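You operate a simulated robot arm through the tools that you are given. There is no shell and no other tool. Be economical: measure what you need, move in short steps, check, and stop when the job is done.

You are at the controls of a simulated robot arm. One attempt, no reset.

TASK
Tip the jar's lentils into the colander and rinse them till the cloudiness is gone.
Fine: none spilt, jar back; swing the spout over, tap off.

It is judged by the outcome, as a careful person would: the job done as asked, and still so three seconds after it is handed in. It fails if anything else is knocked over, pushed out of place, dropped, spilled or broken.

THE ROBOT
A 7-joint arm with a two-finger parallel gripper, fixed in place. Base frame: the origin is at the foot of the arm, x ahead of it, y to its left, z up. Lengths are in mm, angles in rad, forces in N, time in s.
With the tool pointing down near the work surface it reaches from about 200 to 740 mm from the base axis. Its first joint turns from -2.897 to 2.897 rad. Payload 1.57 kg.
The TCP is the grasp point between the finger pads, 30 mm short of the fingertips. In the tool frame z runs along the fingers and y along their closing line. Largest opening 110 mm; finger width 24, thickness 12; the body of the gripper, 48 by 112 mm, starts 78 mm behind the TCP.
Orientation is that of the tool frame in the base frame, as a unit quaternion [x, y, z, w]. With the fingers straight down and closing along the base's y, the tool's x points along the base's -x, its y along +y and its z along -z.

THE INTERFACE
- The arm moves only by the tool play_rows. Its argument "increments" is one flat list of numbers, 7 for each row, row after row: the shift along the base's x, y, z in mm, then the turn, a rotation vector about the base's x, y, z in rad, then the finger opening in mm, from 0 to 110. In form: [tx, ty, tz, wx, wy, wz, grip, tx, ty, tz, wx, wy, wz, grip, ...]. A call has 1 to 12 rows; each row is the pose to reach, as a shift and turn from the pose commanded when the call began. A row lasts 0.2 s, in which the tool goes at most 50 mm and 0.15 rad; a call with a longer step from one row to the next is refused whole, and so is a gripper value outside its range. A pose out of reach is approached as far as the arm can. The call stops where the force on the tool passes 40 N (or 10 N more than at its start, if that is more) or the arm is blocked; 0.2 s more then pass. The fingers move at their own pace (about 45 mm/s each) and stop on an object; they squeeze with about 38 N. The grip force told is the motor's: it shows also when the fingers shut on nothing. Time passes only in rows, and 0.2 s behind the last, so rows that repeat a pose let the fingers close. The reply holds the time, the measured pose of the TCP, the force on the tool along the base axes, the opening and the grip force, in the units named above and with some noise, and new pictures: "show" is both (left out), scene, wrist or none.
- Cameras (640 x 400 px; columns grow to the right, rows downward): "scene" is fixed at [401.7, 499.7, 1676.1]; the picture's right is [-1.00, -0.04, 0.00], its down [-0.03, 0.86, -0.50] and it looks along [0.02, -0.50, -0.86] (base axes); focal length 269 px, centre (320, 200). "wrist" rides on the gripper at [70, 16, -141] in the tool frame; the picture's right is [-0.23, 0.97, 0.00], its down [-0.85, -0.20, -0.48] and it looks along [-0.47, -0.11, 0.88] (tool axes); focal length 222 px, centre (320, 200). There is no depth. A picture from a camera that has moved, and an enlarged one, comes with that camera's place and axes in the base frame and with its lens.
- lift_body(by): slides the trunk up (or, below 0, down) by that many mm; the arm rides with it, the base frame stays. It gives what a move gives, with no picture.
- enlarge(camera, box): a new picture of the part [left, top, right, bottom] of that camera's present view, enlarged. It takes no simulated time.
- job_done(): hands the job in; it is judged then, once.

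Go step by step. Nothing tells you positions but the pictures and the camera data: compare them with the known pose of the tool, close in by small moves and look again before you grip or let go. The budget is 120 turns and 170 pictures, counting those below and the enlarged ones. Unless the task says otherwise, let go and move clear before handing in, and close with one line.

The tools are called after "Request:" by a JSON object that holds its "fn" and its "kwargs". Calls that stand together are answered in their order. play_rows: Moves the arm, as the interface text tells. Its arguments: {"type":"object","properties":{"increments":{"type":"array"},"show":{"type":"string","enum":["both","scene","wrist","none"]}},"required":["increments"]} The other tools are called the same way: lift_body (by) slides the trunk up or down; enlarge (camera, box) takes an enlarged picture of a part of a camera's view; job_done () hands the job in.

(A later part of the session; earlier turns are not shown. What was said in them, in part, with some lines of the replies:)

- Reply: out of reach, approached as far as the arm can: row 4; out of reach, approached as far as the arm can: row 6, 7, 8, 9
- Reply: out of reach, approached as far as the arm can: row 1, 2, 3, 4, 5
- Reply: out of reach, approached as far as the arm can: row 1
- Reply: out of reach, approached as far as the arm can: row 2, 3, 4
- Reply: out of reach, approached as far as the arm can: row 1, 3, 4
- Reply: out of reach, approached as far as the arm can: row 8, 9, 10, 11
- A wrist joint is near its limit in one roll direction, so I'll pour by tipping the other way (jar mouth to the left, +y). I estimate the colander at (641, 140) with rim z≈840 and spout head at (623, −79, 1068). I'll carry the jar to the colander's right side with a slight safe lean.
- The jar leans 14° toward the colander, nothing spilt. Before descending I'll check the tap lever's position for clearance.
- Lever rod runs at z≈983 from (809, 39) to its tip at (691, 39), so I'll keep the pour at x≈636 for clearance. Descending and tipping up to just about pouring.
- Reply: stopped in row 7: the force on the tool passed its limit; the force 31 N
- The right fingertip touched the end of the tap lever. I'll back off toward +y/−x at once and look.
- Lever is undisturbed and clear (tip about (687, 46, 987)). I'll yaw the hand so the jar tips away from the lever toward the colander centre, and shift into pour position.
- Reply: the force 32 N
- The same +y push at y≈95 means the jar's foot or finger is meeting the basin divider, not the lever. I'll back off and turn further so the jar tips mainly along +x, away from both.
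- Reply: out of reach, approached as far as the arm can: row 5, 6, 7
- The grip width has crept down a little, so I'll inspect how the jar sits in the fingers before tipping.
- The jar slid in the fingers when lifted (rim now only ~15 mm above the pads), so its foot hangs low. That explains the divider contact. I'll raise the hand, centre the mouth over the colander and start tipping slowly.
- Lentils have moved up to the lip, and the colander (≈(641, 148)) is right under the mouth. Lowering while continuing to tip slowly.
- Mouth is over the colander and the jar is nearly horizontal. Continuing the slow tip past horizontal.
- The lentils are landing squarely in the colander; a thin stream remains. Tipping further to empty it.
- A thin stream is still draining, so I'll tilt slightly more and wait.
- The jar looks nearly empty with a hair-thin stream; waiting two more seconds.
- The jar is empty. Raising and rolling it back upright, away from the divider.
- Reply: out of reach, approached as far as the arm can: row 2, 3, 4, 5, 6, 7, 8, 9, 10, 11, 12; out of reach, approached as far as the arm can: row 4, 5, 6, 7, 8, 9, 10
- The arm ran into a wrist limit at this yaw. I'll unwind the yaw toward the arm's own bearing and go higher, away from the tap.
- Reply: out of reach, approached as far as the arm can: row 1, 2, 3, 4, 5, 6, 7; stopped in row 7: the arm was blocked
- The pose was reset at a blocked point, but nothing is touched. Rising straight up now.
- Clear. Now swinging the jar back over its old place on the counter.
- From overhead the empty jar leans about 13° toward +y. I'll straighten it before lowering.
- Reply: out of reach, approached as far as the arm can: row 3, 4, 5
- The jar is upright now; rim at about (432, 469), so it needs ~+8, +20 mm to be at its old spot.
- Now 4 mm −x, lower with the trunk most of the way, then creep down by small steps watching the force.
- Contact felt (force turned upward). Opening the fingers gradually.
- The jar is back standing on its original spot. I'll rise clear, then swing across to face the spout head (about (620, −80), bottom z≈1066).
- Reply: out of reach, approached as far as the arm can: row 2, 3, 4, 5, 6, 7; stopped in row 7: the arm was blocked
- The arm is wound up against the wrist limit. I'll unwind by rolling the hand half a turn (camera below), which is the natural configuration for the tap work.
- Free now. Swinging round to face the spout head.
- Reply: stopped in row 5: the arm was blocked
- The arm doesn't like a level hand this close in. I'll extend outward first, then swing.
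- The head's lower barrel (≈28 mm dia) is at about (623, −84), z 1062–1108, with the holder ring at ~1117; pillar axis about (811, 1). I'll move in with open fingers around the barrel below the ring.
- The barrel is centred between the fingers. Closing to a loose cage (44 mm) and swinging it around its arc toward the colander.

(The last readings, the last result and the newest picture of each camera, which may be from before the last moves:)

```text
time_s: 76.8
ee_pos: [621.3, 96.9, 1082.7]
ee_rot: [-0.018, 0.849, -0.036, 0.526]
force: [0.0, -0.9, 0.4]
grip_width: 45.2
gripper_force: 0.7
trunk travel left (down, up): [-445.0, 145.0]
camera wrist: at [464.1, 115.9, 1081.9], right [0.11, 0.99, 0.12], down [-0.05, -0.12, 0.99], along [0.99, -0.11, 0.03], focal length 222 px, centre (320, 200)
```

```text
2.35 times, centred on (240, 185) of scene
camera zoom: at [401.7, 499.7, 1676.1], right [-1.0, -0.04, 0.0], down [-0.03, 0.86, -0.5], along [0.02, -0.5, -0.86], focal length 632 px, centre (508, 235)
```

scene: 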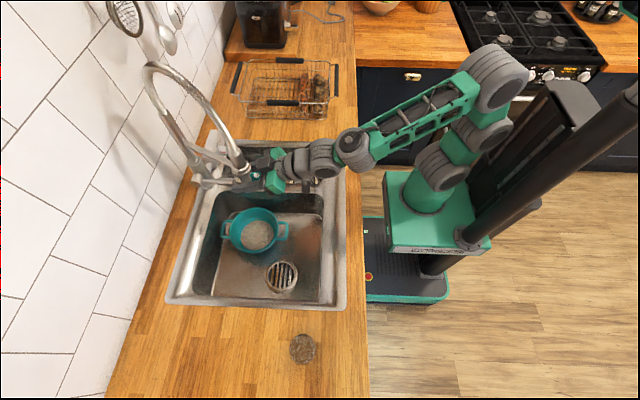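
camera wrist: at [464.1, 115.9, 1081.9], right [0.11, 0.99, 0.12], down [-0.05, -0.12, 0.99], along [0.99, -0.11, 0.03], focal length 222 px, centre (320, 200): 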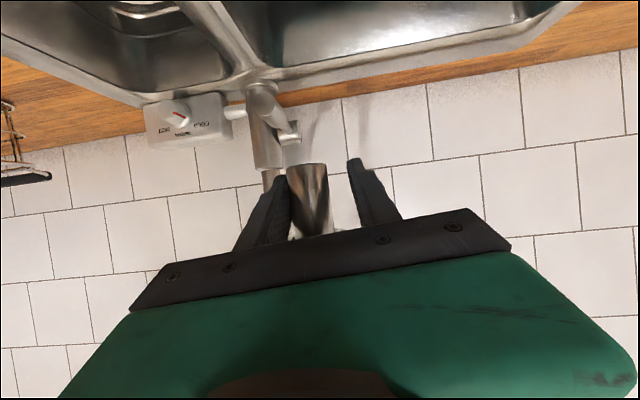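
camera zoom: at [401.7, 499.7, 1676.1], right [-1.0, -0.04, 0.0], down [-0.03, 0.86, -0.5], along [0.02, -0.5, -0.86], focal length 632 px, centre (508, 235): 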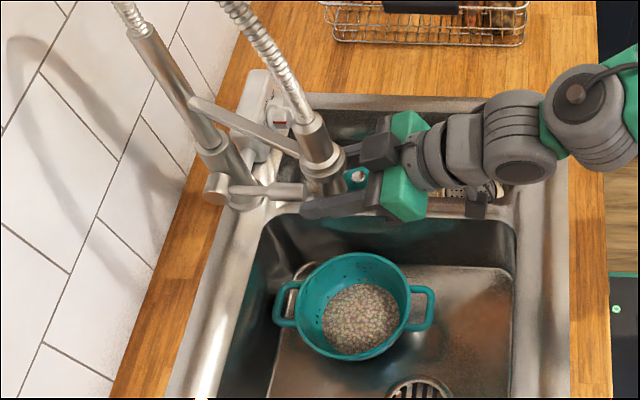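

The spout follows nicely. Continuing the last part of the arc.

Request:
{"fn": "play_rows", "kwargs": {"increments": [6, 13, 0, 0, 0, 0, 44, 13, 26, 0, 0, 0, 0, 44, 21, 40, 0, 0, 0, 0, 44, 24, 46, 0, 0, 0, 0, 44, 24, 46, 0, 0, 0, 0, 44]}}

Request:
{"fn": "enlarge", "kwargs": {"camera": "scene", "box": [160, 100, 320, 270]}}

```text
time_s: 78.0
ee_pos: [645.9, 141.5, 1082.3]
ee_rot: [-0.019, 0.85, -0.036, 0.525]
force: [1.8, -3.8, 0.2]
grip_width: 47.0
gripper_force: 1.4
trunk travel left (down, up): [-445.0, 145.0]
camera wrist: at [488.1, 161.1, 1081.5], right [0.11, 0.99, 0.12], down [-0.05, -0.12, 0.99], along [0.99, -0.11, 0.03], focal length 222 px, centre (320, 200)
```

scene: 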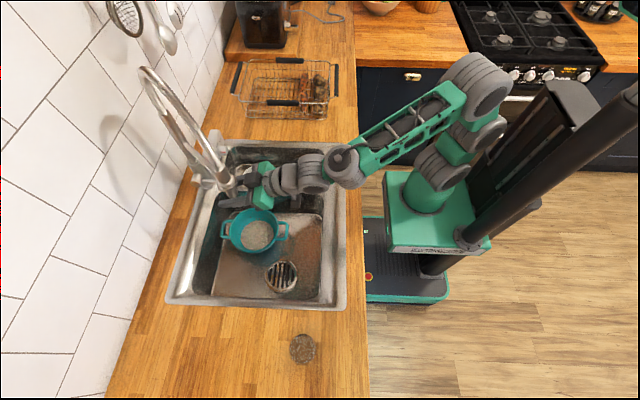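
wrist: 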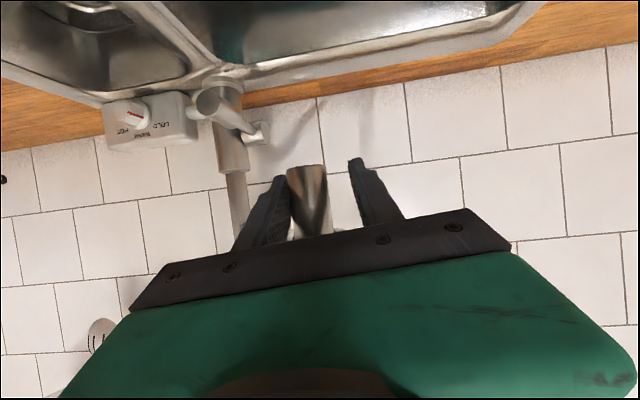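

```text
2.35 times, centred on (240, 185) of scene
camera zoom: at [401.7, 499.7, 1676.1], right [-1.0, -0.04, 0.0], down [-0.03, 0.86, -0.5], along [0.02, -0.5, -0.86], focal length 632 px, centre (508, 235)
```

zoom: 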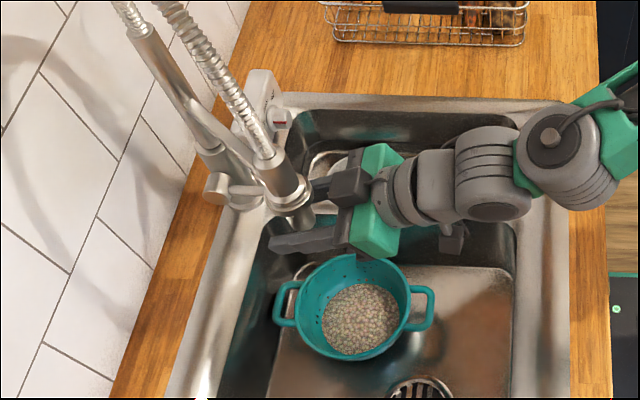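

The spout head is now above (652, 137), right over the lentils. Opening and backing out horizontally.

Request:
{"fn": "play_rows", "kwargs": {"increments": [0, -3, 0, 0, 0, 0, 60, 0, -3, 0, 0, 0, 0, 80, 0, -3, 0, 0, 0, 0, 100, 0, -3, 0, 0, 0, 0, 110, 0, -3, 0, 0, 0, 0, 110, -25, -3, 0, 0, 0, 0, 110, -50, -3, 0, 0, 0, 0, 110, -75, -3, 0, 0, 0, 0, 110, -100, -3, 0, 0, 0, 0, 110, -100, -3, 0, 0, 0, 0, 110]}}

Request:
{"fn": "enlarge", "kwargs": {"camera": "scene", "box": [160, 100, 320, 270]}}

Request:
{"fn": "enlarge", "kwargs": {"camera": "wrist", "box": [160, 40, 400, 220]}}

```text
time_s: 80.2
ee_pos: [545.3, 138.6, 1082.1]
ee_rot: [-0.018, 0.85, -0.037, 0.525]
force: [1.2, 0.3, 0.1]
grip_width: 109.9
gripper_force: 0.1
trunk travel left (down, up): [-445.0, 145.0]
camera wrist: at [387.9, 157.8, 1081.4], right [0.11, 0.99, 0.12], down [-0.05, -0.12, 0.99], along [0.99, -0.11, 0.03], focal length 222 px, centre (320, 200)
```

scene: 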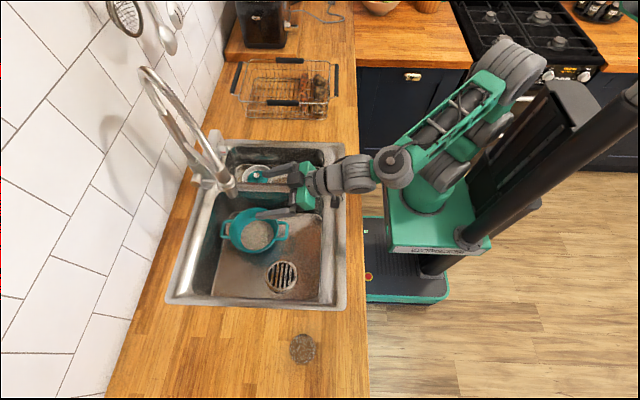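
wrist: 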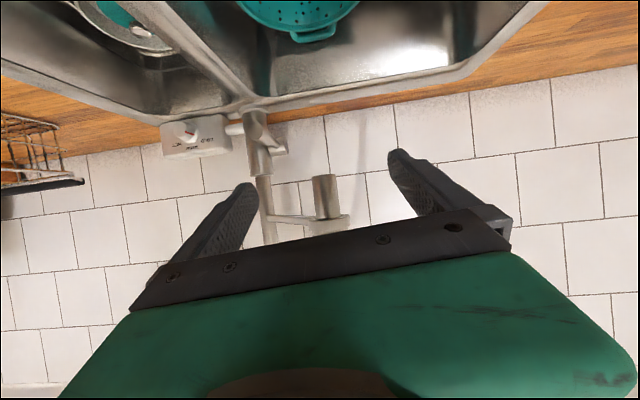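

```text
2.35 times, centred on (240, 185) of scene
camera zoom: at [401.7, 499.7, 1676.1], right [-1.0, -0.04, 0.0], down [-0.03, 0.86, -0.5], along [0.02, -0.5, -0.86], focal length 632 px, centre (508, 235)
```

zoom: 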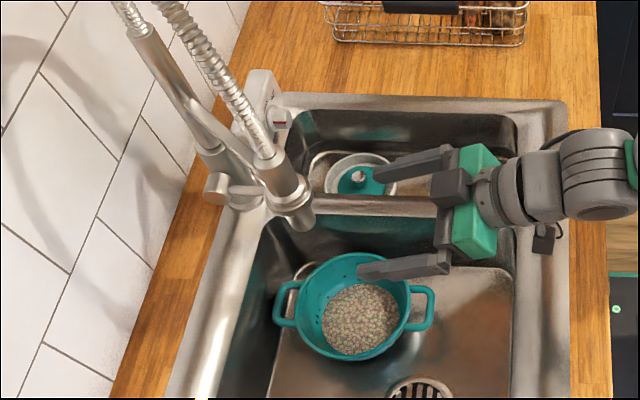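

```text
2.22 times, centred on (280, 130) of wrist
camera zoom: at [387.9, 157.8, 1081.4], right [0.11, 0.99, 0.12], down [-0.05, -0.12, 0.99], along [0.99, -0.11, 0.03], focal length 494 px, centre (409, 356)
```

zoom: 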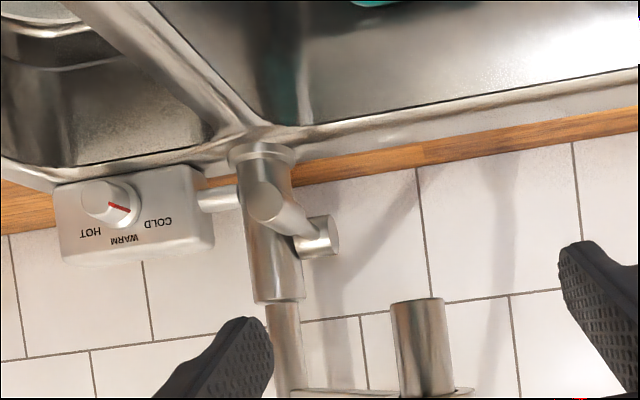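

The spout stays put over the colander. Next I'll roll the hand 90° so the fingers close vertically and can cage the tap lever (tip ≈(687, 46, 985)), able to push it either way.

Request:
{"fn": "play_rows", "kwargs": {"increments": [-5, 0, 0, -0.125, 0.006, 0.062, 100, -10, -5, 0, -0.25, 0.012, 0.125, 90, -10, -10, 0, -0.375, 0.018, 0.187, 80, -10, -20, 0, -0.5, 0.025, 0.25, 70, -10, -30, 0, -0.625, 0.031, 0.312, 60, -10, -40, 0, -0.75, 0.037, 0.375, 60, -10, -50, 0, -0.875, 0.043, 0.437, 60, -10, -60, 0, -1.0, 0.05, 0.5, 60, -10, -70, 0, -1.125, 0.056, 0.562, 60, -10, -80, 0, -1.25, 0.062, 0.625, 60, -10, -90, 0, -1.375, 0.068, 0.687, 60, -10, -92, 0, -1.4, 0.07, 0.7, 60]}}

Request:
{"fn": "enlarge", "kwargs": {"camera": "wrist", "box": [120, 60, 440, 260]}}

```text
time_s: 82.8
ee_pos: [535.4, 47.1, 1082.6]
ee_rot: [0.614, -0.589, 0.396, -0.346]
force: [0.2, 0.0, 0.1]
grip_width: 59.9
gripper_force: 0.0
trunk travel left (down, up): [-445.0, 145.0]
camera wrist: at [401.4, -16.1, 1136.7], right [-0.44, 0.16, -0.89], down [-0.33, 0.89, 0.33], along [0.84, 0.43, -0.33], focal length 222 px, centre (320, 200)
```

scene: 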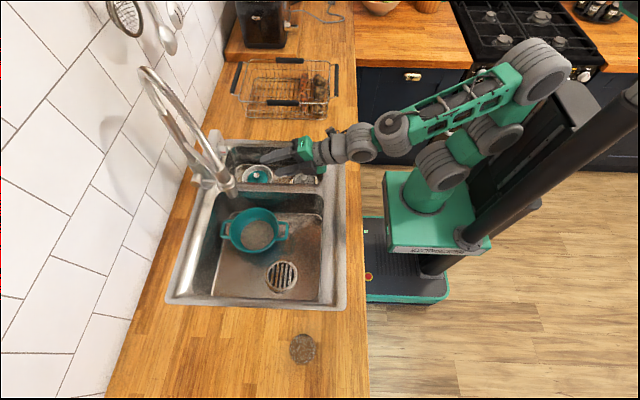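
wrist: 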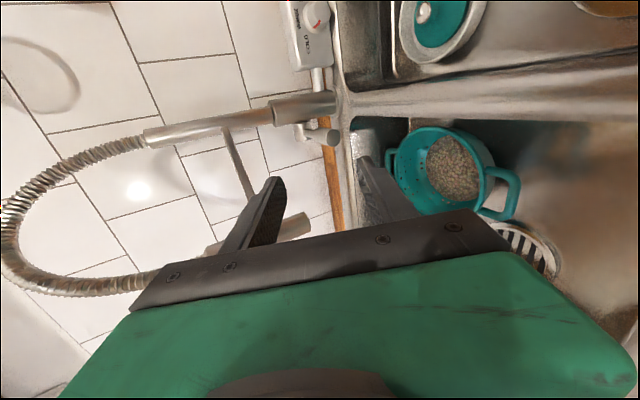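

```text
2.00 times, centred on (280, 160) of wrist
camera zoom: at [401.4, -16.1, 1136.7], right [-0.44, 0.16, -0.89], down [-0.33, 0.89, 0.33], along [0.84, 0.43, -0.33], focal length 444 px, centre (400, 280)
```

zoom: 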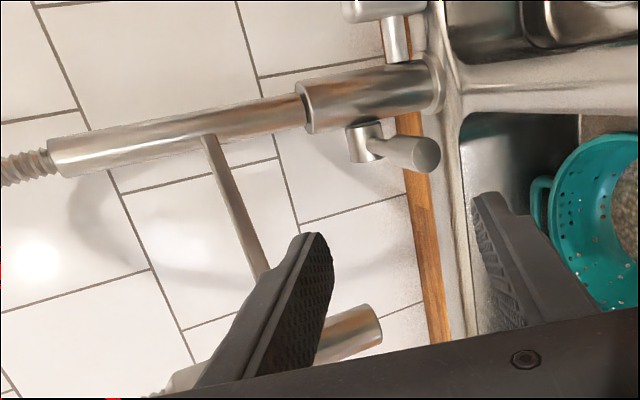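

Lever end confirmed at (688, 44, 987). Levelling the pitch a bit and lowering to just in front of the lever.

Request:
{"fn": "play_rows", "kwargs": {"increments": [10, 0, -18, 0, -0.07, 0, 60, 22, -1, -36, 0, -0.14, 0, 60, 35, -2, -54, 0, -0.21, 0, 60, 50, -3, -72, 0, -0.27, 0, 60, 70, -3, -90, 0, -0.27, 0, 60, 100, -3, -90, 0, -0.27, 0, 60, 100, -3, -90, 0, -0.27, 0, 60]}}

Request:
{"fn": "enlarge", "kwargs": {"camera": "wrist", "box": [180, 60, 440, 260]}}

Request:
{"fn": "enlarge", "kwargs": {"camera": "scene", "box": [180, 140, 300, 240]}}

```text
time_s: 84.4
ee_pos: [635.6, 44.6, 991.5]
ee_rot: [0.555, -0.538, 0.474, -0.421]
force: [0.5, 0.1, 0.1]
grip_width: 60.1
gripper_force: 0.1
trunk travel left (down, up): [-445.0, 145.0]
camera wrist: at [493.0, -18.4, 1008.6], right [-0.18, 0.16, -0.97], down [-0.41, 0.89, 0.23], along [0.9, 0.43, -0.1], focal length 222 px, centre (320, 200)
```

scene: 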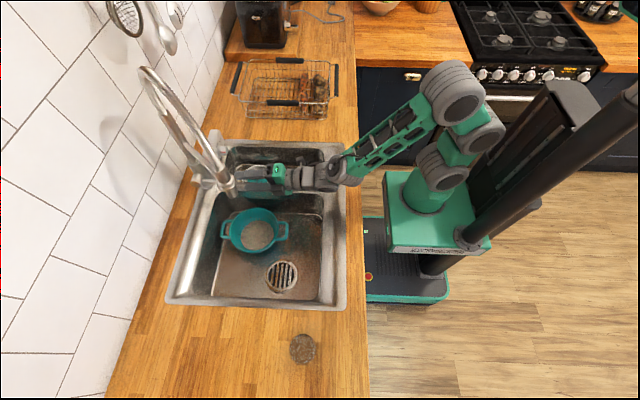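
wrist: 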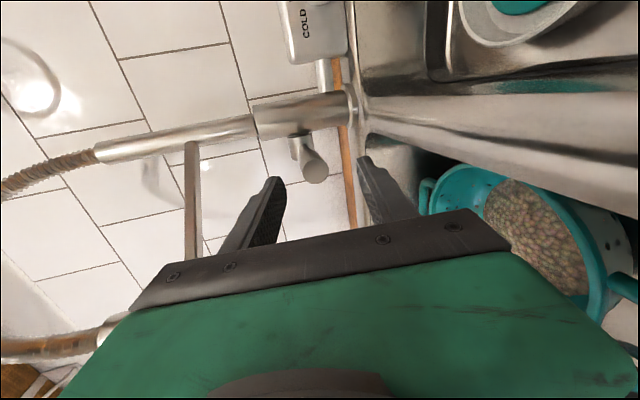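

```text
2.00 times, centred on (310, 160) of wrist
camera zoom: at [493.0, -18.4, 1008.6], right [-0.18, 0.16, -0.97], down [-0.41, 0.89, 0.23], along [0.9, 0.43, -0.1], focal length 444 px, centre (340, 280)
```

zoom: 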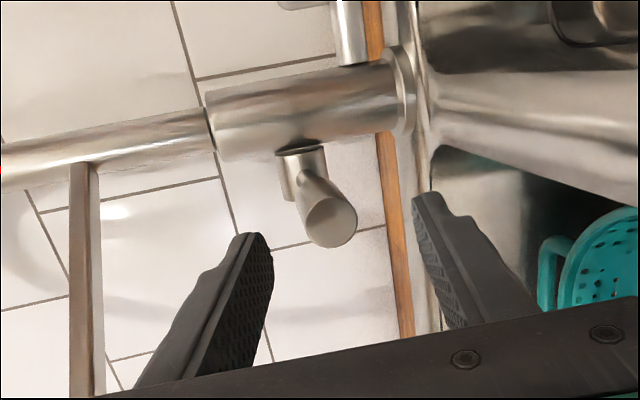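

```text
4.00 times, centred on (240, 190) of scene
camera zoom: at [401.7, 499.7, 1676.1], right [-1.0, -0.04, 0.0], down [-0.03, 0.86, -0.5], along [0.02, -0.5, -0.86], focal length 1074 px, centre (640, 240)
```

zoom: 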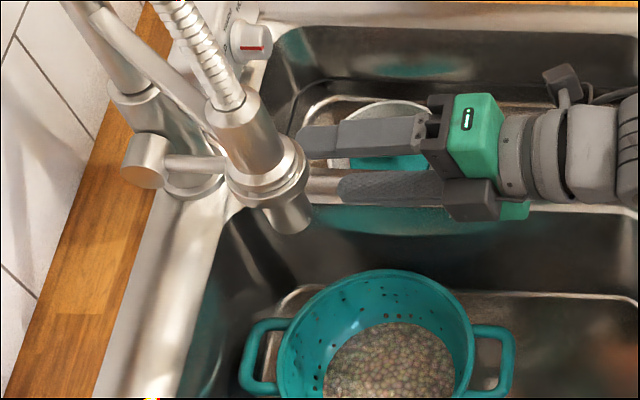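

Lever end is centred between the fingers. Advancing onto it.

Request:
{"fn": "play_rows", "kwargs": {"increments": [20, 0, -1, 0, 0, 0, 60, 40, 0, -2, 0, 0, 0, 60, 62, 0, -3, 0, 0, 0, 60, 62, 0, -3, 0, 0, 0, 60], "show": "wrist"}}

Request:
{"fn": "enlarge", "kwargs": {"camera": "wrist", "box": [180, 60, 440, 260]}}

```text
time_s: 85.4
ee_pos: [697.9, 44.4, 989.3]
ee_rot: [0.555, -0.537, 0.474, -0.423]
force: [-0.4, -0.4, -0.2]
grip_width: 59.8
gripper_force: 0.1
trunk travel left (down, up): [-445.0, 145.0]
camera wrist: at [554.0, -18.5, 1006.0], right [-0.18, 0.16, -0.97], down [-0.41, 0.89, 0.23], along [0.9, 0.43, -0.1], focal length 222 px, centre (320, 200)
```

wrist: 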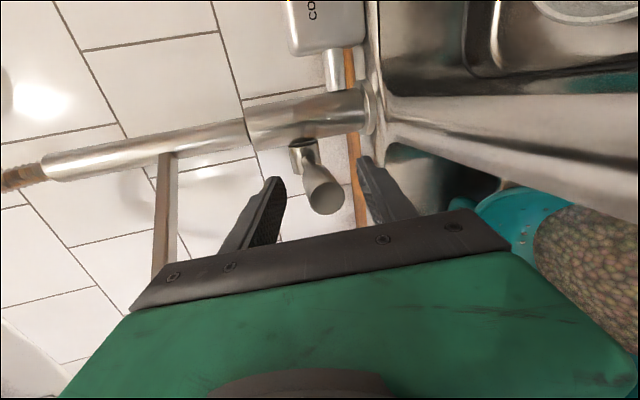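

```text
2.00 times, centred on (310, 160) of wrist
camera zoom: at [554.0, -18.5, 1006.0], right [-0.18, 0.16, -0.97], down [-0.41, 0.89, 0.23], along [0.9, 0.43, -0.1], focal length 444 px, centre (340, 280)
```

zoom: 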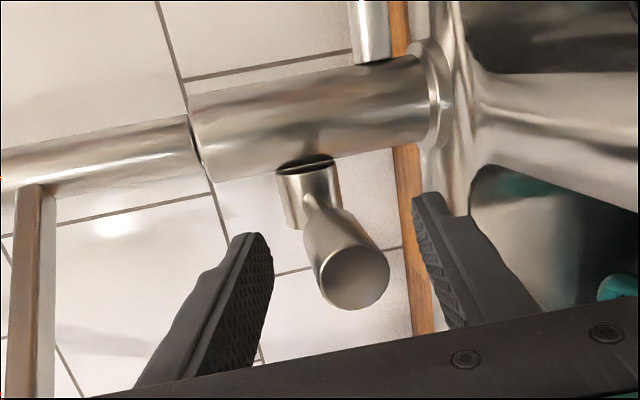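

The lever is caged. Trying to lift it gently.

Request:
{"fn": "play_rows", "kwargs": {"increments": [0, 0, 6, 0, 0, 0, 60, 0, 0, 12, 0, 0, 0, 60, 0, 0, 18, 0, 0, 0, 60, 0, 0, 24, 0, 0, 0, 60, 1, 0, 30, 0, 0, 0, 60, 1, 0, 30, 0, 0, 0, 60], "show": "wrist"}}

Request:
{"fn": "enlarge", "kwargs": {"camera": "scene", "box": [180, 140, 300, 260]}}

```text
time_s: 86.8
ee_pos: [699.9, 45.1, 1020.3]
ee_rot: [0.555, -0.538, 0.475, -0.421]
force: [-1.3, -0.4, -1.6]
grip_width: 61.5
gripper_force: 0.6
trunk travel left (down, up): [-445.0, 145.0]
camera wrist: at [554.9, -18.4, 1036.1], right [-0.18, 0.16, -0.97], down [-0.41, 0.89, 0.23], along [0.9, 0.43, -0.1], focal length 222 px, centre (320, 200)
```

wrist: 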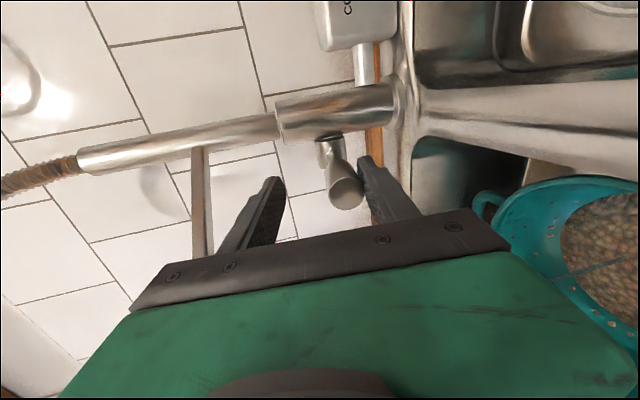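

```text
3.33 times, centred on (240, 200) of scene
camera zoom: at [401.7, 499.7, 1676.1], right [-1.0, -0.04, 0.0], down [-0.03, 0.86, -0.5], along [0.02, -0.5, -0.86], focal length 895 px, centre (587, 200)
```

zoom: 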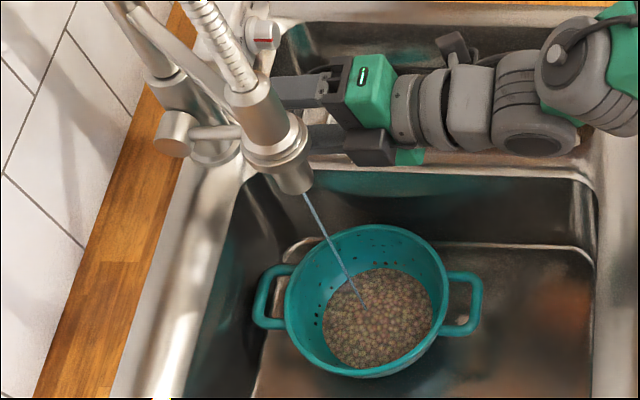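

Lifting opens the tap, and a thin stream lands right on the lentils. I'll open slightly more and watch the cloudiness.

Request:
{"fn": "play_rows", "kwargs": {"increments": [1, 0, 5, 0, 0, 0, 60, 2, 0, 10, 0, 0, 0, 60, 3, 0, 14, 0, 0, 0, 60, 3, 0, 14, 0, 0, 0, 60, 3, 0, 14, 0, 0, 0, 60, 3, 0, 14, 0, 0, 0, 60, 3, 0, 14, 0, 0, 0, 60, 3, 0, 14, 0, 0, 0, 60, 3, 0, 14, 0, 0, 0, 60, 3, 0, 14, 0, 0, 0, 60, 3, 0, 14, 0, 0, 0, 60, 3, 0, 14, 0, 0, 0, 60], "show": "none"}}

Request:
{"fn": "enlarge", "kwargs": {"camera": "scene", "box": [200, 180, 320, 300]}}

```text
time_s: 89.4
ee_pos: [701.8, 45.3, 1033.9]
ee_rot: [0.554, -0.538, 0.474, -0.422]
force: [-0.9, -0.2, -2.6]
grip_width: 62.0
gripper_force: 1.5
trunk travel left (down, up): [-445.0, 145.0]
```

```text
3.33 times, centred on (260, 240) of scene
camera zoom: at [401.7, 499.7, 1676.1], right [-1.0, -0.04, 0.0], down [-0.03, 0.86, -0.5], along [0.02, -0.5, -0.86], focal length 895 px, centre (520, 67)
```

zoom: 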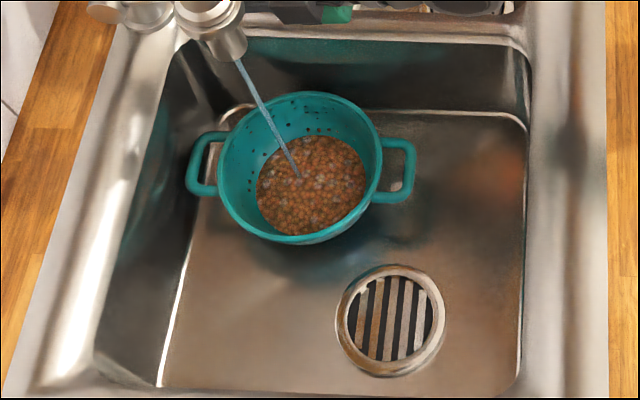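

The lentils are turning from cloudy to clean orange-brown. Keep rinsing.

Request:
{"fn": "play_rows", "kwargs": {"increments": [0, 0, 0, 0, 0, 0, 60, 0, 0, 0, 0, 0, 0, 60, 0, 0, 0, 0, 0, 0, 60, 0, 0, 0, 0, 0, 0, 60, 0, 0, 0, 0, 0, 0, 60, 0, 0, 0, 0, 0, 0, 60, 0, 0, 0, 0, 0, 0, 60, 0, 0, 0, 0, 0, 0, 60, 0, 0, 0, 0, 0, 0, 60, 0, 0, 0, 0, 0, 0, 60, 0, 0, 0, 0, 0, 0, 60, 0, 0, 0, 0, 0, 0, 60], "show": "none"}}

Request:
{"fn": "enlarge", "kwargs": {"camera": "scene", "box": [220, 190, 300, 260]}}

Request:
{"fn": "play_rows", "kwargs": {"increments": [0, 0, 0, 0, 0, 0, 60, 0, 0, 0, 0, 0, 0, 60, 0, 0, 0, 0, 0, 0, 60, 0, 0, 0, 0, 0, 0, 60, 0, 0, 0, 0, 0, 0, 60, 0, 0, 0, 0, 0, 0, 60, 0, 0, 0, 0, 0, 0, 60, 0, 0, 0, 0, 0, 0, 60, 0, 0, 0, 0, 0, 0, 60, 0, 0, 0, 0, 0, 0, 60, 0, 0, 0, 0, 0, 0, 60, 0, 0, 0, 0, 0, 0, 60], "show": "none"}}

Request:
{"fn": "enlarge", "kwargs": {"camera": "scene", "box": [220, 190, 300, 260]}}

```text
time_s: 92.0
ee_pos: [700.9, 45.7, 1033.7]
ee_rot: [0.555, -0.538, 0.474, -0.422]
force: [-1.4, 0.6, -2.1]
grip_width: 62.1
gripper_force: 1.1
trunk travel left (down, up): [-445.0, 145.0]
```

```text
5.71 times, centred on (260, 225) of scene
camera zoom: at [401.7, 499.7, 1676.1], right [-1.0, -0.04, 0.0], down [-0.03, 0.86, -0.5], along [0.02, -0.5, -0.86], focal length 1535 px, centre (663, 57)
```

zoom: 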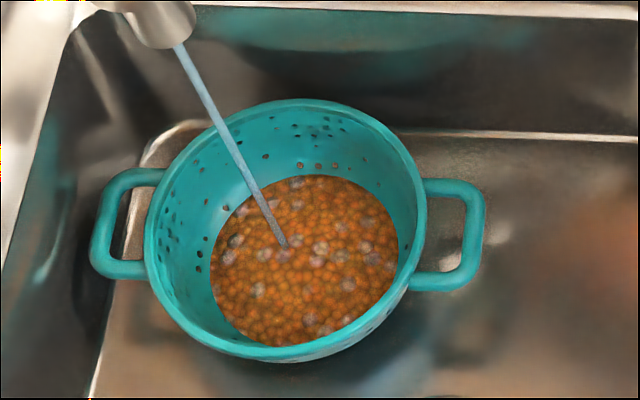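

```text
time_s: 94.6
ee_pos: [701.8, 45.0, 1033.6]
ee_rot: [0.555, -0.537, 0.475, -0.422]
force: [-1.7, -0.4, -2.5]
grip_width: 62.4
gripper_force: 1.0
trunk travel left (down, up): [-445.0, 145.0]
```

```text
5.71 times, centred on (260, 225) of scene
camera zoom: at [401.7, 499.7, 1676.1], right [-1.0, -0.04, 0.0], down [-0.03, 0.86, -0.5], along [0.02, -0.5, -0.86], focal length 1535 px, centre (663, 57)
```

zoom: 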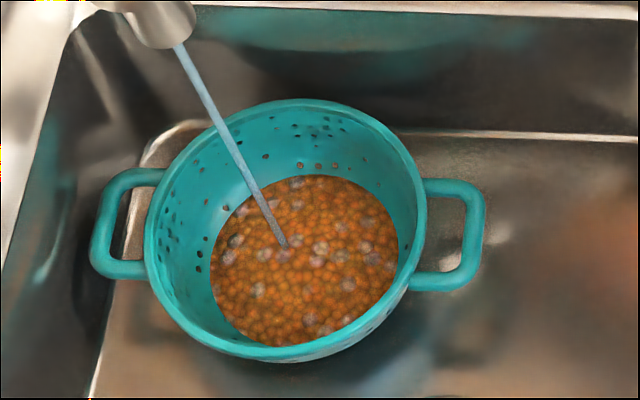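

The colour is steady and clear now. One more short rinse for certainty, then compare.

Request:
{"fn": "play_rows", "kwargs": {"increments": [0, 0, 0, 0, 0, 0, 60, 0, 0, 0, 0, 0, 0, 60, 0, 0, 0, 0, 0, 0, 60, 0, 0, 0, 0, 0, 0, 60, 0, 0, 0, 0, 0, 0, 60, 0, 0, 0, 0, 0, 0, 60, 0, 0, 0, 0, 0, 0, 60, 0, 0, 0, 0, 0, 0, 60, 0, 0, 0, 0, 0, 0, 60, 0, 0, 0, 0, 0, 0, 60, 0, 0, 0, 0, 0, 0, 60, 0, 0, 0, 0, 0, 0, 60], "show": "wrist"}}

Request:
{"fn": "enlarge", "kwargs": {"camera": "scene", "box": [220, 190, 300, 260]}}

```text
time_s: 97.2
ee_pos: [701.8, 44.9, 1033.9]
ee_rot: [0.555, -0.538, 0.474, -0.423]
force: [-1.4, -0.8, -1.3]
grip_width: 61.8
gripper_force: 0.8
trunk travel left (down, up): [-445.0, 145.0]
camera wrist: at [557.9, -18.5, 1050.0], right [-0.18, 0.16, -0.97], down [-0.41, 0.89, 0.23], along [0.9, 0.43, -0.1], focal length 222 px, centre (320, 200)
```

wrist: 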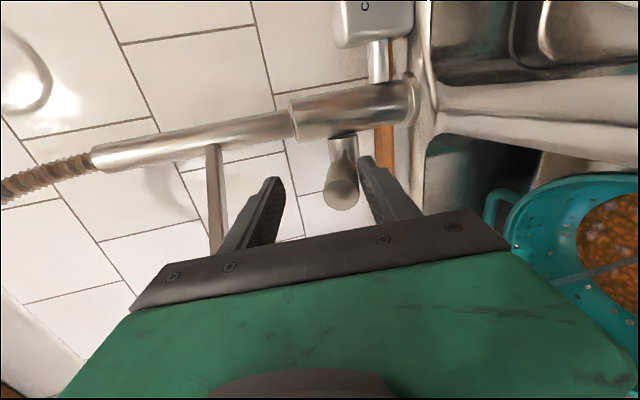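

```text
5.71 times, centred on (260, 225) of scene
camera zoom: at [401.7, 499.7, 1676.1], right [-1.0, -0.04, 0.0], down [-0.03, 0.86, -0.5], along [0.02, -0.5, -0.86], focal length 1535 px, centre (663, 57)
```

zoom: 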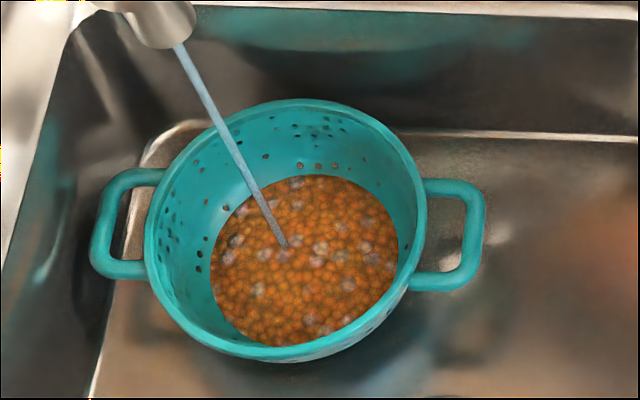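

The rinse is complete (no further change). Now I'll centre on the lever, narrow the cage, and push it back down.

Request:
{"fn": "play_rows", "kwargs": {"increments": [0, 0, -7, 0, 0, 0, 60, 0, 0, -13, 0, 0, 0, 60, 0, 0, -14, 0, 0, 0, 50, 0, 0, -14, 0, 0, 0, 40, 0, 0, -14, 0, 0, 0, 38, 0, 0, -14, 0, 0, 0, 38, -1, 0, -22, 0, 0, 0, 38, -2, 0, -30, 0, 0, 0, 38, -3, 0, -37, 0, 0, 0, 38, -3, 0, -42, 0, 0, 0, 38, -3, 0, -46, 0, 0, 0, 38, -3, 0, -46, 0, 0, 0, 38], "show": "wrist"}}

Request:
{"fn": "enlarge", "kwargs": {"camera": "scene", "box": [180, 140, 300, 260]}}

```text
time_s: 99.8
ee_pos: [699.5, 46.3, 988.2]
ee_rot: [0.555, -0.537, 0.475, -0.422]
force: [-0.8, 0.4, 2.4]
grip_width: 39.3
gripper_force: 1.1
trunk travel left (down, up): [-445.0, 145.0]
camera wrist: at [555.3, -18.5, 1004.1], right [-0.18, 0.16, -0.97], down [-0.41, 0.89, 0.23], along [0.9, 0.43, -0.1], focal length 222 px, centre (320, 200)
```

wrist: 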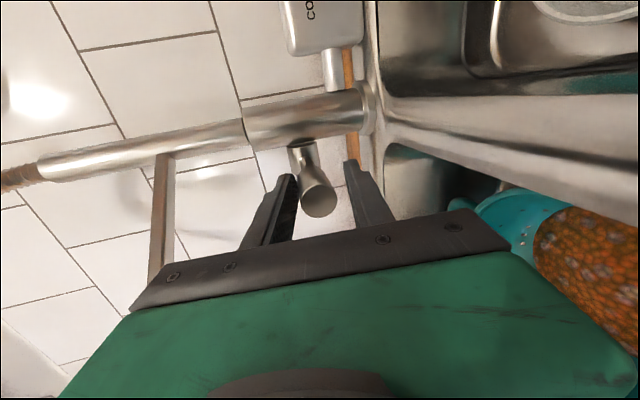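

```text
3.33 times, centred on (240, 200) of scene
camera zoom: at [401.7, 499.7, 1676.1], right [-1.0, -0.04, 0.0], down [-0.03, 0.86, -0.5], along [0.02, -0.5, -0.86], focal length 895 px, centre (587, 200)
```

zoom: 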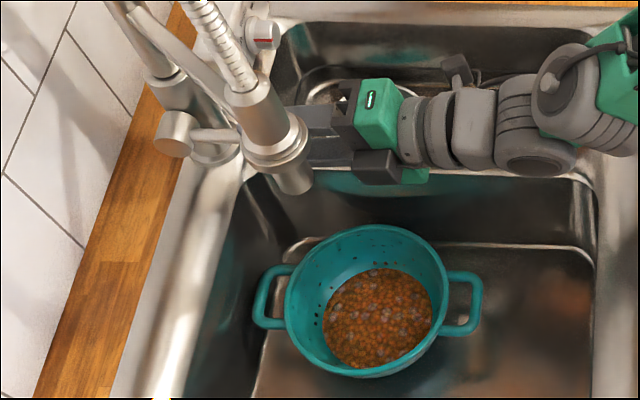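

No stream visible now. Pushing a little further to seat the lever at its closed stop.

Request:
{"fn": "play_rows", "kwargs": {"increments": [0, 0, -2, 0, 0, 0, 38, 0, 0, -4, 0, 0, 0, 38, 0, 0, -6, 0, 0, 0, 38, 0, 0, -6, 0, 0, 0, 38], "show": "none"}}

Request:
{"fn": "play_rows", "kwargs": {"increments": [0, 0, -2, 0, 0, 0, 38, 0, 0, -4, 0, 0, 0, 38, 0, 0, -4, 0, 0, 0, 38], "show": "wrist"}}

```text
time_s: 100.8
ee_pos: [699.2, 45.1, 983.6]
ee_rot: [0.555, -0.537, 0.474, -0.423]
force: [-0.1, 1.3, 7.9]
grip_width: 43.9
gripper_force: 3.4
trunk travel left (down, up): [-445.0, 145.0]
```

```text
time_s: 101.6
ee_pos: [698.1, 44.9, 979.4]
ee_rot: [0.553, -0.538, 0.476, -0.422]
force: [-1.3, 0.4, 13.2]
grip_width: 50.1
gripper_force: 7.1
trunk travel left (down, up): [-445.0, 145.0]
camera wrist: at [554.6, -18.9, 995.3], right [-0.18, 0.16, -0.97], down [-0.41, 0.89, 0.22], along [0.9, 0.43, -0.09], focal length 222 px, centre (320, 200)
```

wrist: 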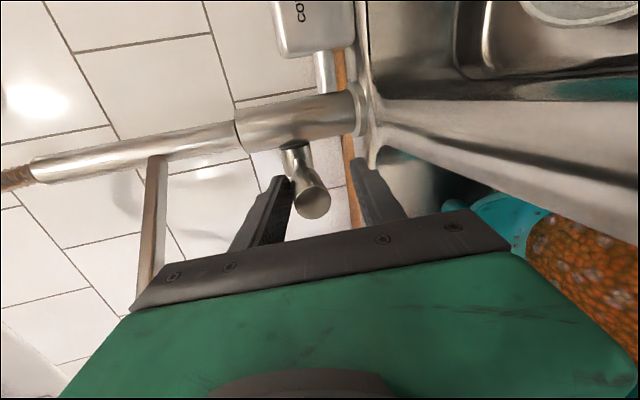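

The lever is at its hard closed stop. Re-centring with fingers open and backing away straight.

Request:
{"fn": "play_rows", "kwargs": {"increments": [0, 0, 4, 0, 0, 0, 50, 0, 0, 9, 0, 0, 0, 60, 0, 0, 9, 0, 0, 0, 60, -20, 0, 10, 0, 0, 0, 60, -45, 0, 11, 0, 0, 0, 60, -75, 0, 12, 0, 0, 0, 60, -105, 0, 25, 0, 0, 0, 60, -130, 0, 50, 0, 0, 0, 60, -150, 0, 85, 0, 0, 0, 60, -150, 0, 100, 0, 0, 0, 60, -150, 0, 100, 0, 0, 0, 60]}}

Request:
{"fn": "enlarge", "kwargs": {"camera": "scene", "box": [160, 130, 340, 310]}}

Request:
{"fn": "enlarge", "kwargs": {"camera": "wrist", "box": [200, 60, 500, 250]}}

```text
time_s: 104.0
ee_pos: [547.8, 43.7, 1076.7]
ee_rot: [0.554, -0.538, 0.475, -0.422]
force: [-0.2, -0.2, -0.1]
grip_width: 60.3
gripper_force: 0.1
trunk travel left (down, up): [-445.0, 145.0]
camera wrist: at [404.5, -19.4, 1093.1], right [-0.18, 0.16, -0.97], down [-0.41, 0.89, 0.23], along [0.9, 0.43, -0.1], focal length 222 px, centre (320, 200)
```

scene: 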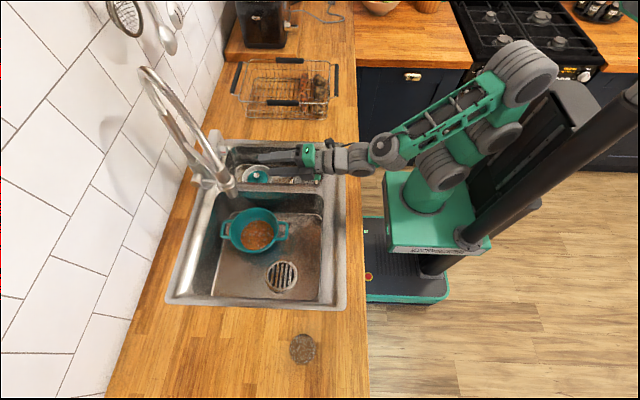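
wrist: 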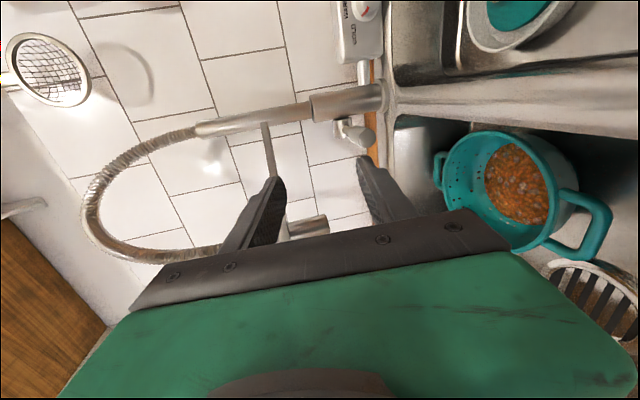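

```text
2.22 times, centred on (250, 220) of scene
camera zoom: at [401.7, 499.7, 1676.1], right [-1.0, -0.04, 0.0], down [-0.03, 0.86, -0.5], along [0.02, -0.5, -0.86], focal length 597 px, centre (476, 156)
```

zoom: 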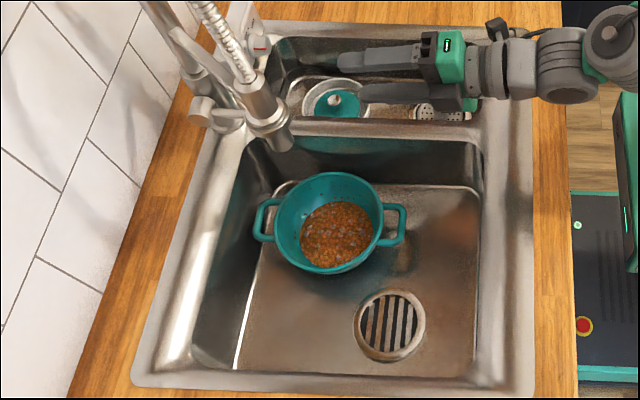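

```text
2.11 times, centred on (350, 155) of wrist
camera zoom: at [404.5, -19.4, 1093.1], right [-0.18, 0.16, -0.97], down [-0.41, 0.89, 0.23], along [0.9, 0.43, -0.1], focal length 468 px, centre (257, 295)
```

zoom: 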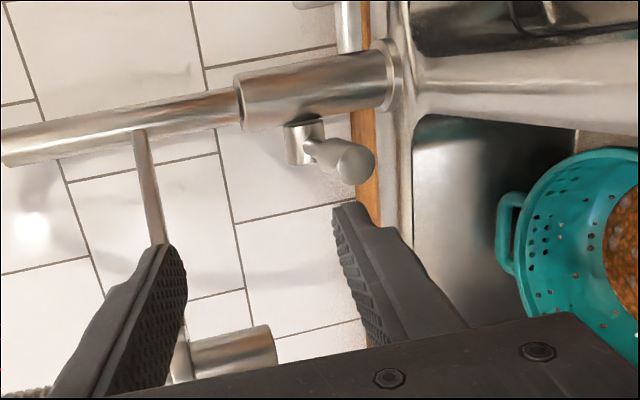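

Tap is off with no stream. Checking the lentils and the jar closely.

Request:
{"fn": "enlarge", "kwargs": {"camera": "scene", "box": [240, 215, 280, 255]}}

Request:
{"fn": "enlarge", "kwargs": {"camera": "scene", "box": [260, 310, 350, 380]}}

Request:
{"fn": "enlarge", "kwargs": {"camera": "wrist", "box": [430, 120, 640, 280]}}

```text
10.00 times, centred on (260, 235) of scene
camera zoom: at [401.7, 499.7, 1676.1], right [-1.0, -0.04, 0.0], down [-0.03, 0.86, -0.5], along [0.02, -0.5, -0.86], focal length 2686 px, centre (920, -150)
```

zoom: 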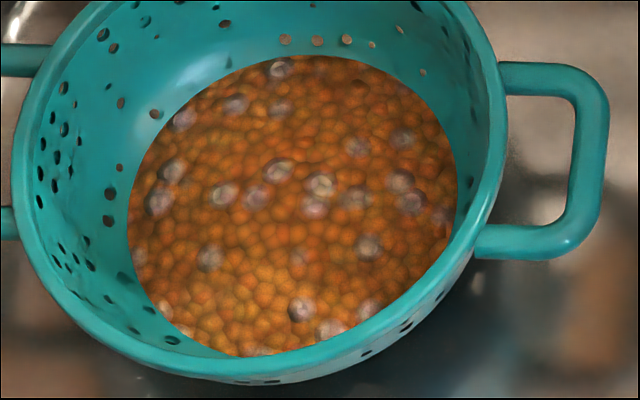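

```text
5.71 times, centred on (305, 345) of scene
camera zoom: at [401.7, 499.7, 1676.1], right [-1.0, -0.04, 0.0], down [-0.03, 0.86, -0.5], along [0.02, -0.5, -0.86], focal length 1535 px, centre (406, -629)
```

zoom: 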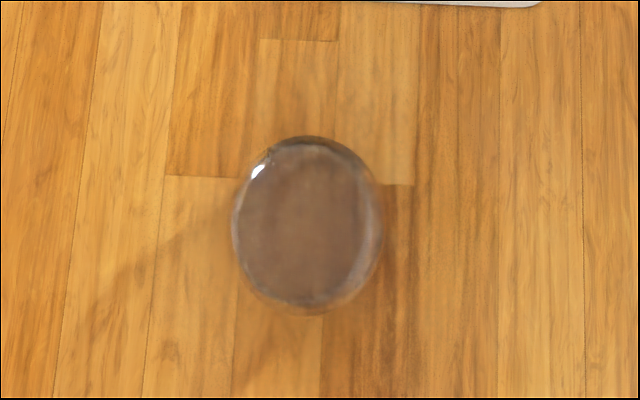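

```text
2.50 times, centred on (535, 200) of wrist
camera zoom: at [404.5, -19.4, 1093.1], right [-0.18, 0.16, -0.97], down [-0.41, 0.89, 0.23], along [0.9, 0.43, -0.1], focal length 555 px, centre (-218, 200)
```

zoom: 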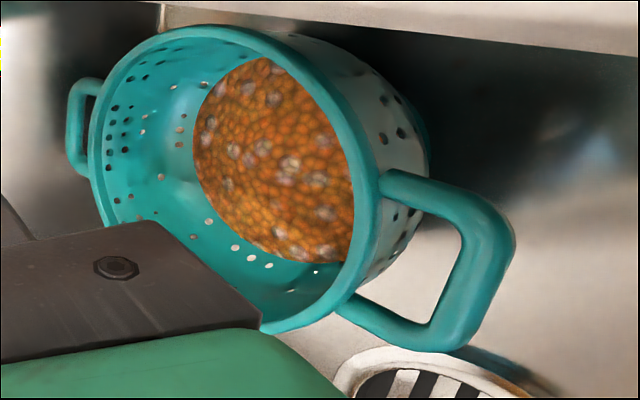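

Jar is back in place and the lentils look clean apart from a few greyish specks. To be sure, I'll give them another rinse at somewhat fuller flow, using the same path.

Request:
{"fn": "play_rows", "kwargs": {"increments": [0, 0, -15, 0, 0, 0, 60, 20, 0, -50, 0, 0, 0, 60, 45, 0, -75, 0, 0, 0, 60, 75, 0, -87, 0, 0, 0, 60, 105, 0, -87, 0, 0, 0, 60, 130, 1, -87, 0, 0, 0, 60, 150, 1, -88, 0, 0, 0, 60, 150, 1, -88, 0, 0, 0, 60], "show": "wrist"}}

```text
time_s: 105.8
ee_pos: [699.2, 44.5, 988.7]
ee_rot: [0.555, -0.538, 0.474, -0.422]
force: [-0.5, 0.7, -0.3]
grip_width: 59.9
gripper_force: 0.0
trunk travel left (down, up): [-445.0, 145.0]
camera wrist: at [556.2, -18.3, 1005.4], right [-0.18, 0.16, -0.97], down [-0.41, 0.89, 0.23], along [0.9, 0.43, -0.1], focal length 222 px, centre (320, 200)
```

wrist: 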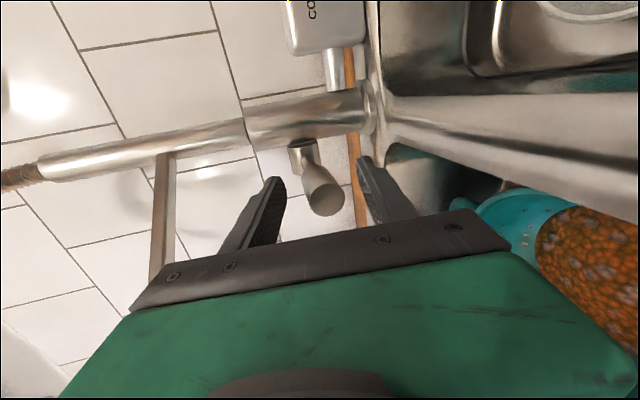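

Request:
{"fn": "play_rows", "kwargs": {"increments": [0, 0, 10, 0, 0, 0, 60, 0, 0, 20, 0, 0, 0, 60, 1, 0, 30, 0, 0, 0, 60, 2, 0, 40, 0, 0, 0, 60, 4, 0, 48, 0, 0, 0, 60, 5, 0, 52, 0, 0, 0, 60, 5, 0, 52, 0, 0, 0, 60, 5, 0, 52, 0, 0, 0, 60, 5, 0, 52, 0, 0, 0, 60, 5, 0, 52, 0, 0, 0, 60, 5, 0, 52, 0, 0, 0, 60, 5, 0, 52, 0, 0, 0, 60], "show": "none"}}

Request:
{"fn": "enlarge", "kwargs": {"camera": "scene", "box": [220, 185, 300, 265]}}

Request:
{"fn": "play_rows", "kwargs": {"increments": [0, 0, 0, 0, 0, 0, 60, 0, 0, 0, 0, 0, 0, 60, 0, 0, 0, 0, 0, 0, 60, 0, 0, 0, 0, 0, 0, 60, 0, 0, 0, 0, 0, 0, 60, 0, 0, 0, 0, 0, 0, 60, 0, 0, 0, 0, 0, 0, 60, 0, 0, 0, 0, 0, 0, 60, 0, 0, 0, 0, 0, 0, 60, 0, 0, 0, 0, 0, 0, 60, 0, 0, 0, 0, 0, 0, 60, 0, 0, 0, 0, 0, 0, 60], "show": "none"}}

Request:
{"fn": "play_rows", "kwargs": {"increments": [0, 0, 0, 0, 0, 0, 60, 0, 0, 0, 0, 0, 0, 60, 0, 0, 0, 0, 0, 0, 60, 0, 0, 0, 0, 0, 0, 60, 0, 0, 0, 0, 0, 0, 60, 0, 0, 0, 0, 0, 0, 60, 0, 0, 0, 0, 0, 0, 60, 0, 0, 0, 0, 0, 0, 60, 0, 0, 0, 0, 0, 0, 60, 0, 0, 0, 0, 0, 0, 60, 0, 0, 0, 0, 0, 0, 60, 0, 0, 0, 0, 0, 0, 60], "show": "none"}}

Request:
{"fn": "enlarge", "kwargs": {"camera": "scene", "box": [220, 185, 300, 265]}}

```text
time_s: 108.4
ee_pos: [704.7, 46.3, 1041.3]
ee_rot: [0.555, -0.537, 0.474, -0.423]
force: [-1.1, -1.0, -2.8]
grip_width: 62.0
gripper_force: 1.0
trunk travel left (down, up): [-445.0, 145.0]
```

```text
5.00 times, centred on (260, 225) of scene
camera zoom: at [401.7, 499.7, 1676.1], right [-1.0, -0.04, 0.0], down [-0.03, 0.86, -0.5], along [0.02, -0.5, -0.86], focal length 1343 px, centre (620, 75)
```

zoom: 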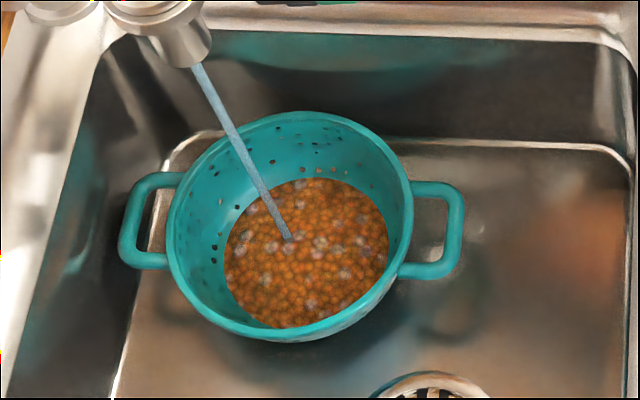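

```text
time_s: 111.0
ee_pos: [703.7, 45.9, 1040.7]
ee_rot: [0.555, -0.537, 0.475, -0.422]
force: [-2.3, 0.4, -1.5]
grip_width: 62.0
gripper_force: 0.7
trunk travel left (down, up): [-445.0, 145.0]
```

```text
time_s: 113.6
ee_pos: [705.0, 47.7, 1041.5]
ee_rot: [0.555, -0.537, 0.474, -0.422]
force: [-1.6, -1.0, -2.5]
grip_width: 61.8
gripper_force: 1.1
trunk travel left (down, up): [-445.0, 145.0]
```

```text
5.00 times, centred on (260, 225) of scene
camera zoom: at [401.7, 499.7, 1676.1], right [-1.0, -0.04, 0.0], down [-0.03, 0.86, -0.5], along [0.02, -0.5, -0.86], focal length 1343 px, centre (620, 75)
```

zoom: 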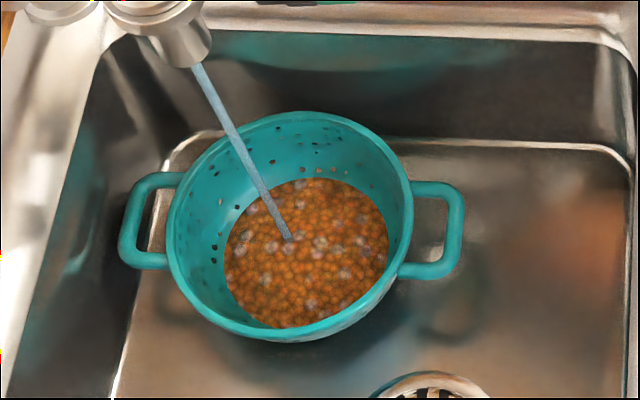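

The appearance is unchanged after a further rinse, so the specks are just lighter lentils and the cloudiness is gone. Closing the tap the same way as before.

Request:
{"fn": "play_rows", "kwargs": {"increments": [0, 0, -8, 0, 0, 0, 60, -1, 0, -18, 0, 0, 0, 60, -1, 0, -20, 0, 0, 0, 50, -1, 0, -20, 0, 0, 0, 40, -1, 0, -20, 0, 0, 0, 38, -2, 0, -28, 0, 0, 0, 38, -3, 0, -36, 0, 0, 0, 38, -4, 0, -44, 0, 0, 0, 38, -5, 0, -52, 0, 0, 0, 38, -5, 0, -57, 0, 0, 0, 38, -5, 0, -62, 0, 0, 0, 38, -5, 0, -62, 0, 0, 0, 38], "show": "wrist"}}

Request:
{"fn": "enlarge", "kwargs": {"camera": "scene", "box": [180, 140, 300, 260]}}

```text
time_s: 116.2
ee_pos: [699.1, 45.9, 981.6]
ee_rot: [0.554, -0.537, 0.476, -0.422]
force: [1.0, 1.0, 10.1]
grip_width: 46.2
gripper_force: 4.9
trunk travel left (down, up): [-445.0, 145.0]
camera wrist: at [555.2, -17.7, 997.2], right [-0.18, 0.16, -0.97], down [-0.41, 0.89, 0.22], along [0.9, 0.43, -0.09], focal length 222 px, centre (320, 200)
```

wrist: 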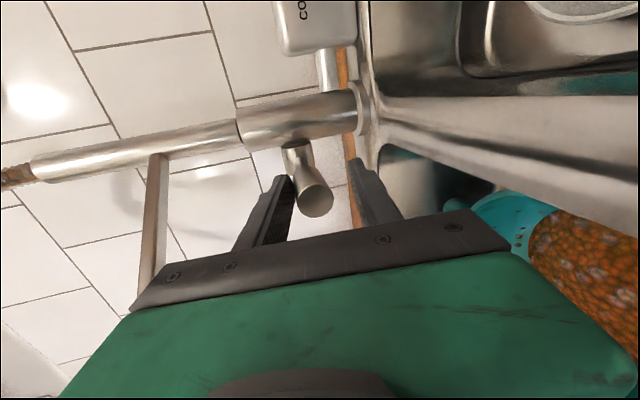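

```text
3.33 times, centred on (240, 200) of scene
camera zoom: at [401.7, 499.7, 1676.1], right [-1.0, -0.04, 0.0], down [-0.03, 0.86, -0.5], along [0.02, -0.5, -0.86], focal length 895 px, centre (587, 200)
```

zoom: 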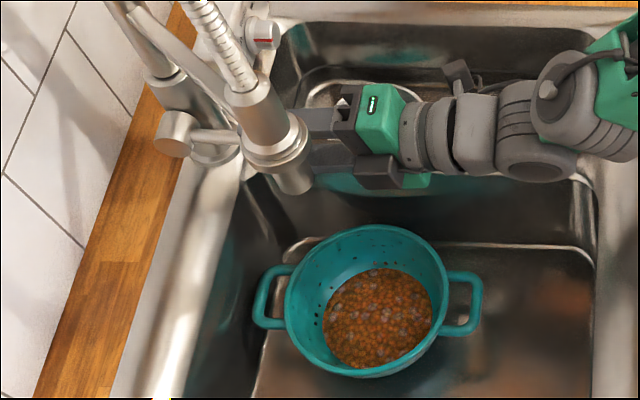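

The lever is at its stop again and the water is off. Backing out and rising clear.

Request:
{"fn": "play_rows", "kwargs": {"increments": [0, 0, 4, 0, 0, 0, 50, 0, 0, 7, 0, 0, 0, 60, 0, 0, 7, 0, 0, 0, 60, -20, 0, 8, 0, 0, 0, 60, -45, 0, 9, 0, 0, 0, 60, -75, 0, 10, 0, 0, 0, 60, -105, 0, 25, 0, 0, 0, 60, -130, 0, 50, 0, 0, 0, 60, -150, 0, 85, 0, 0, 0, 60, -150, 0, 100, 0, 0, 0, 60, -150, 0, 100, 0, 0, 0, 60]}}

Request:
{"fn": "enlarge", "kwargs": {"camera": "scene", "box": [160, 120, 340, 310]}}

```text
time_s: 118.6
ee_pos: [548.9, 44.8, 1079.6]
ee_rot: [0.555, -0.538, 0.474, -0.422]
force: [-0.2, 0.4, -1.3]
grip_width: 59.8
gripper_force: 0.0
trunk travel left (down, up): [-445.0, 145.0]
camera wrist: at [405.1, -17.9, 1096.2], right [-0.18, 0.16, -0.97], down [-0.41, 0.89, 0.23], along [0.9, 0.43, -0.1], focal length 222 px, centre (320, 200)
```

scene: 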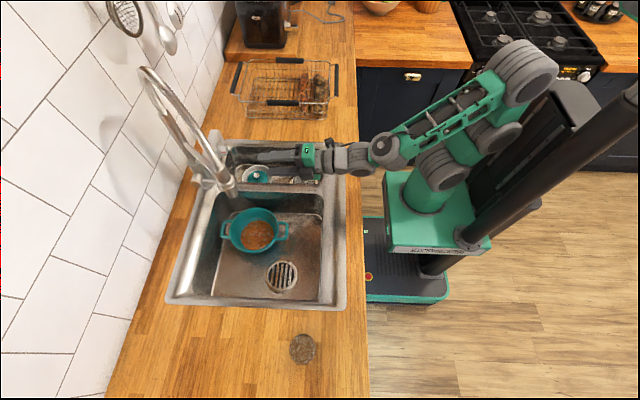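
wrist: 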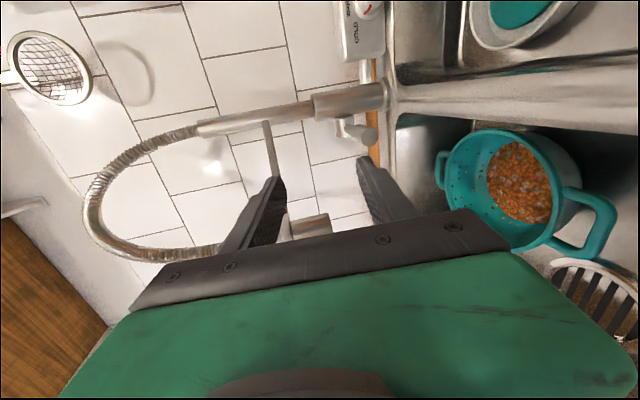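

```text
2.11 times, centred on (250, 215) of scene
camera zoom: at [401.7, 499.7, 1676.1], right [-1.0, -0.04, 0.0], down [-0.03, 0.86, -0.5], along [0.02, -0.5, -0.86], focal length 566 px, centre (467, 168)
```

zoom: 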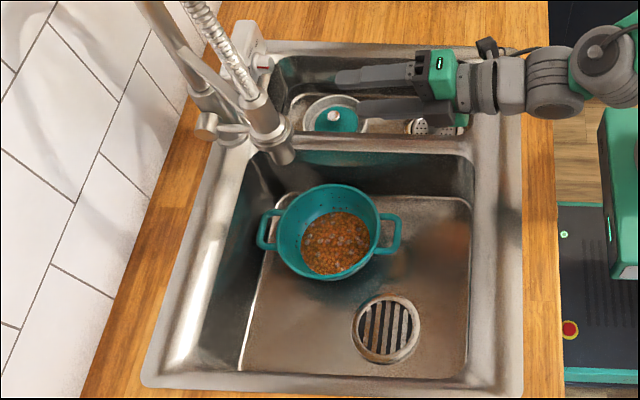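

Everything is in order: the lentils are rinsed, the tap is off, the spout is over the colander, the jar is back, and the arm is clear. Handing in.

Request:
{"fn": "job_done", "kwargs": {}}

```text
The job is handed in.
```

The lentils are in the colander and rinsed until their colour stopped changing. A few still look paler than the rest, but a second rinse made no difference to them. I saw no spills. The jar is back in its place, the spout is over the colander and the tap is off.
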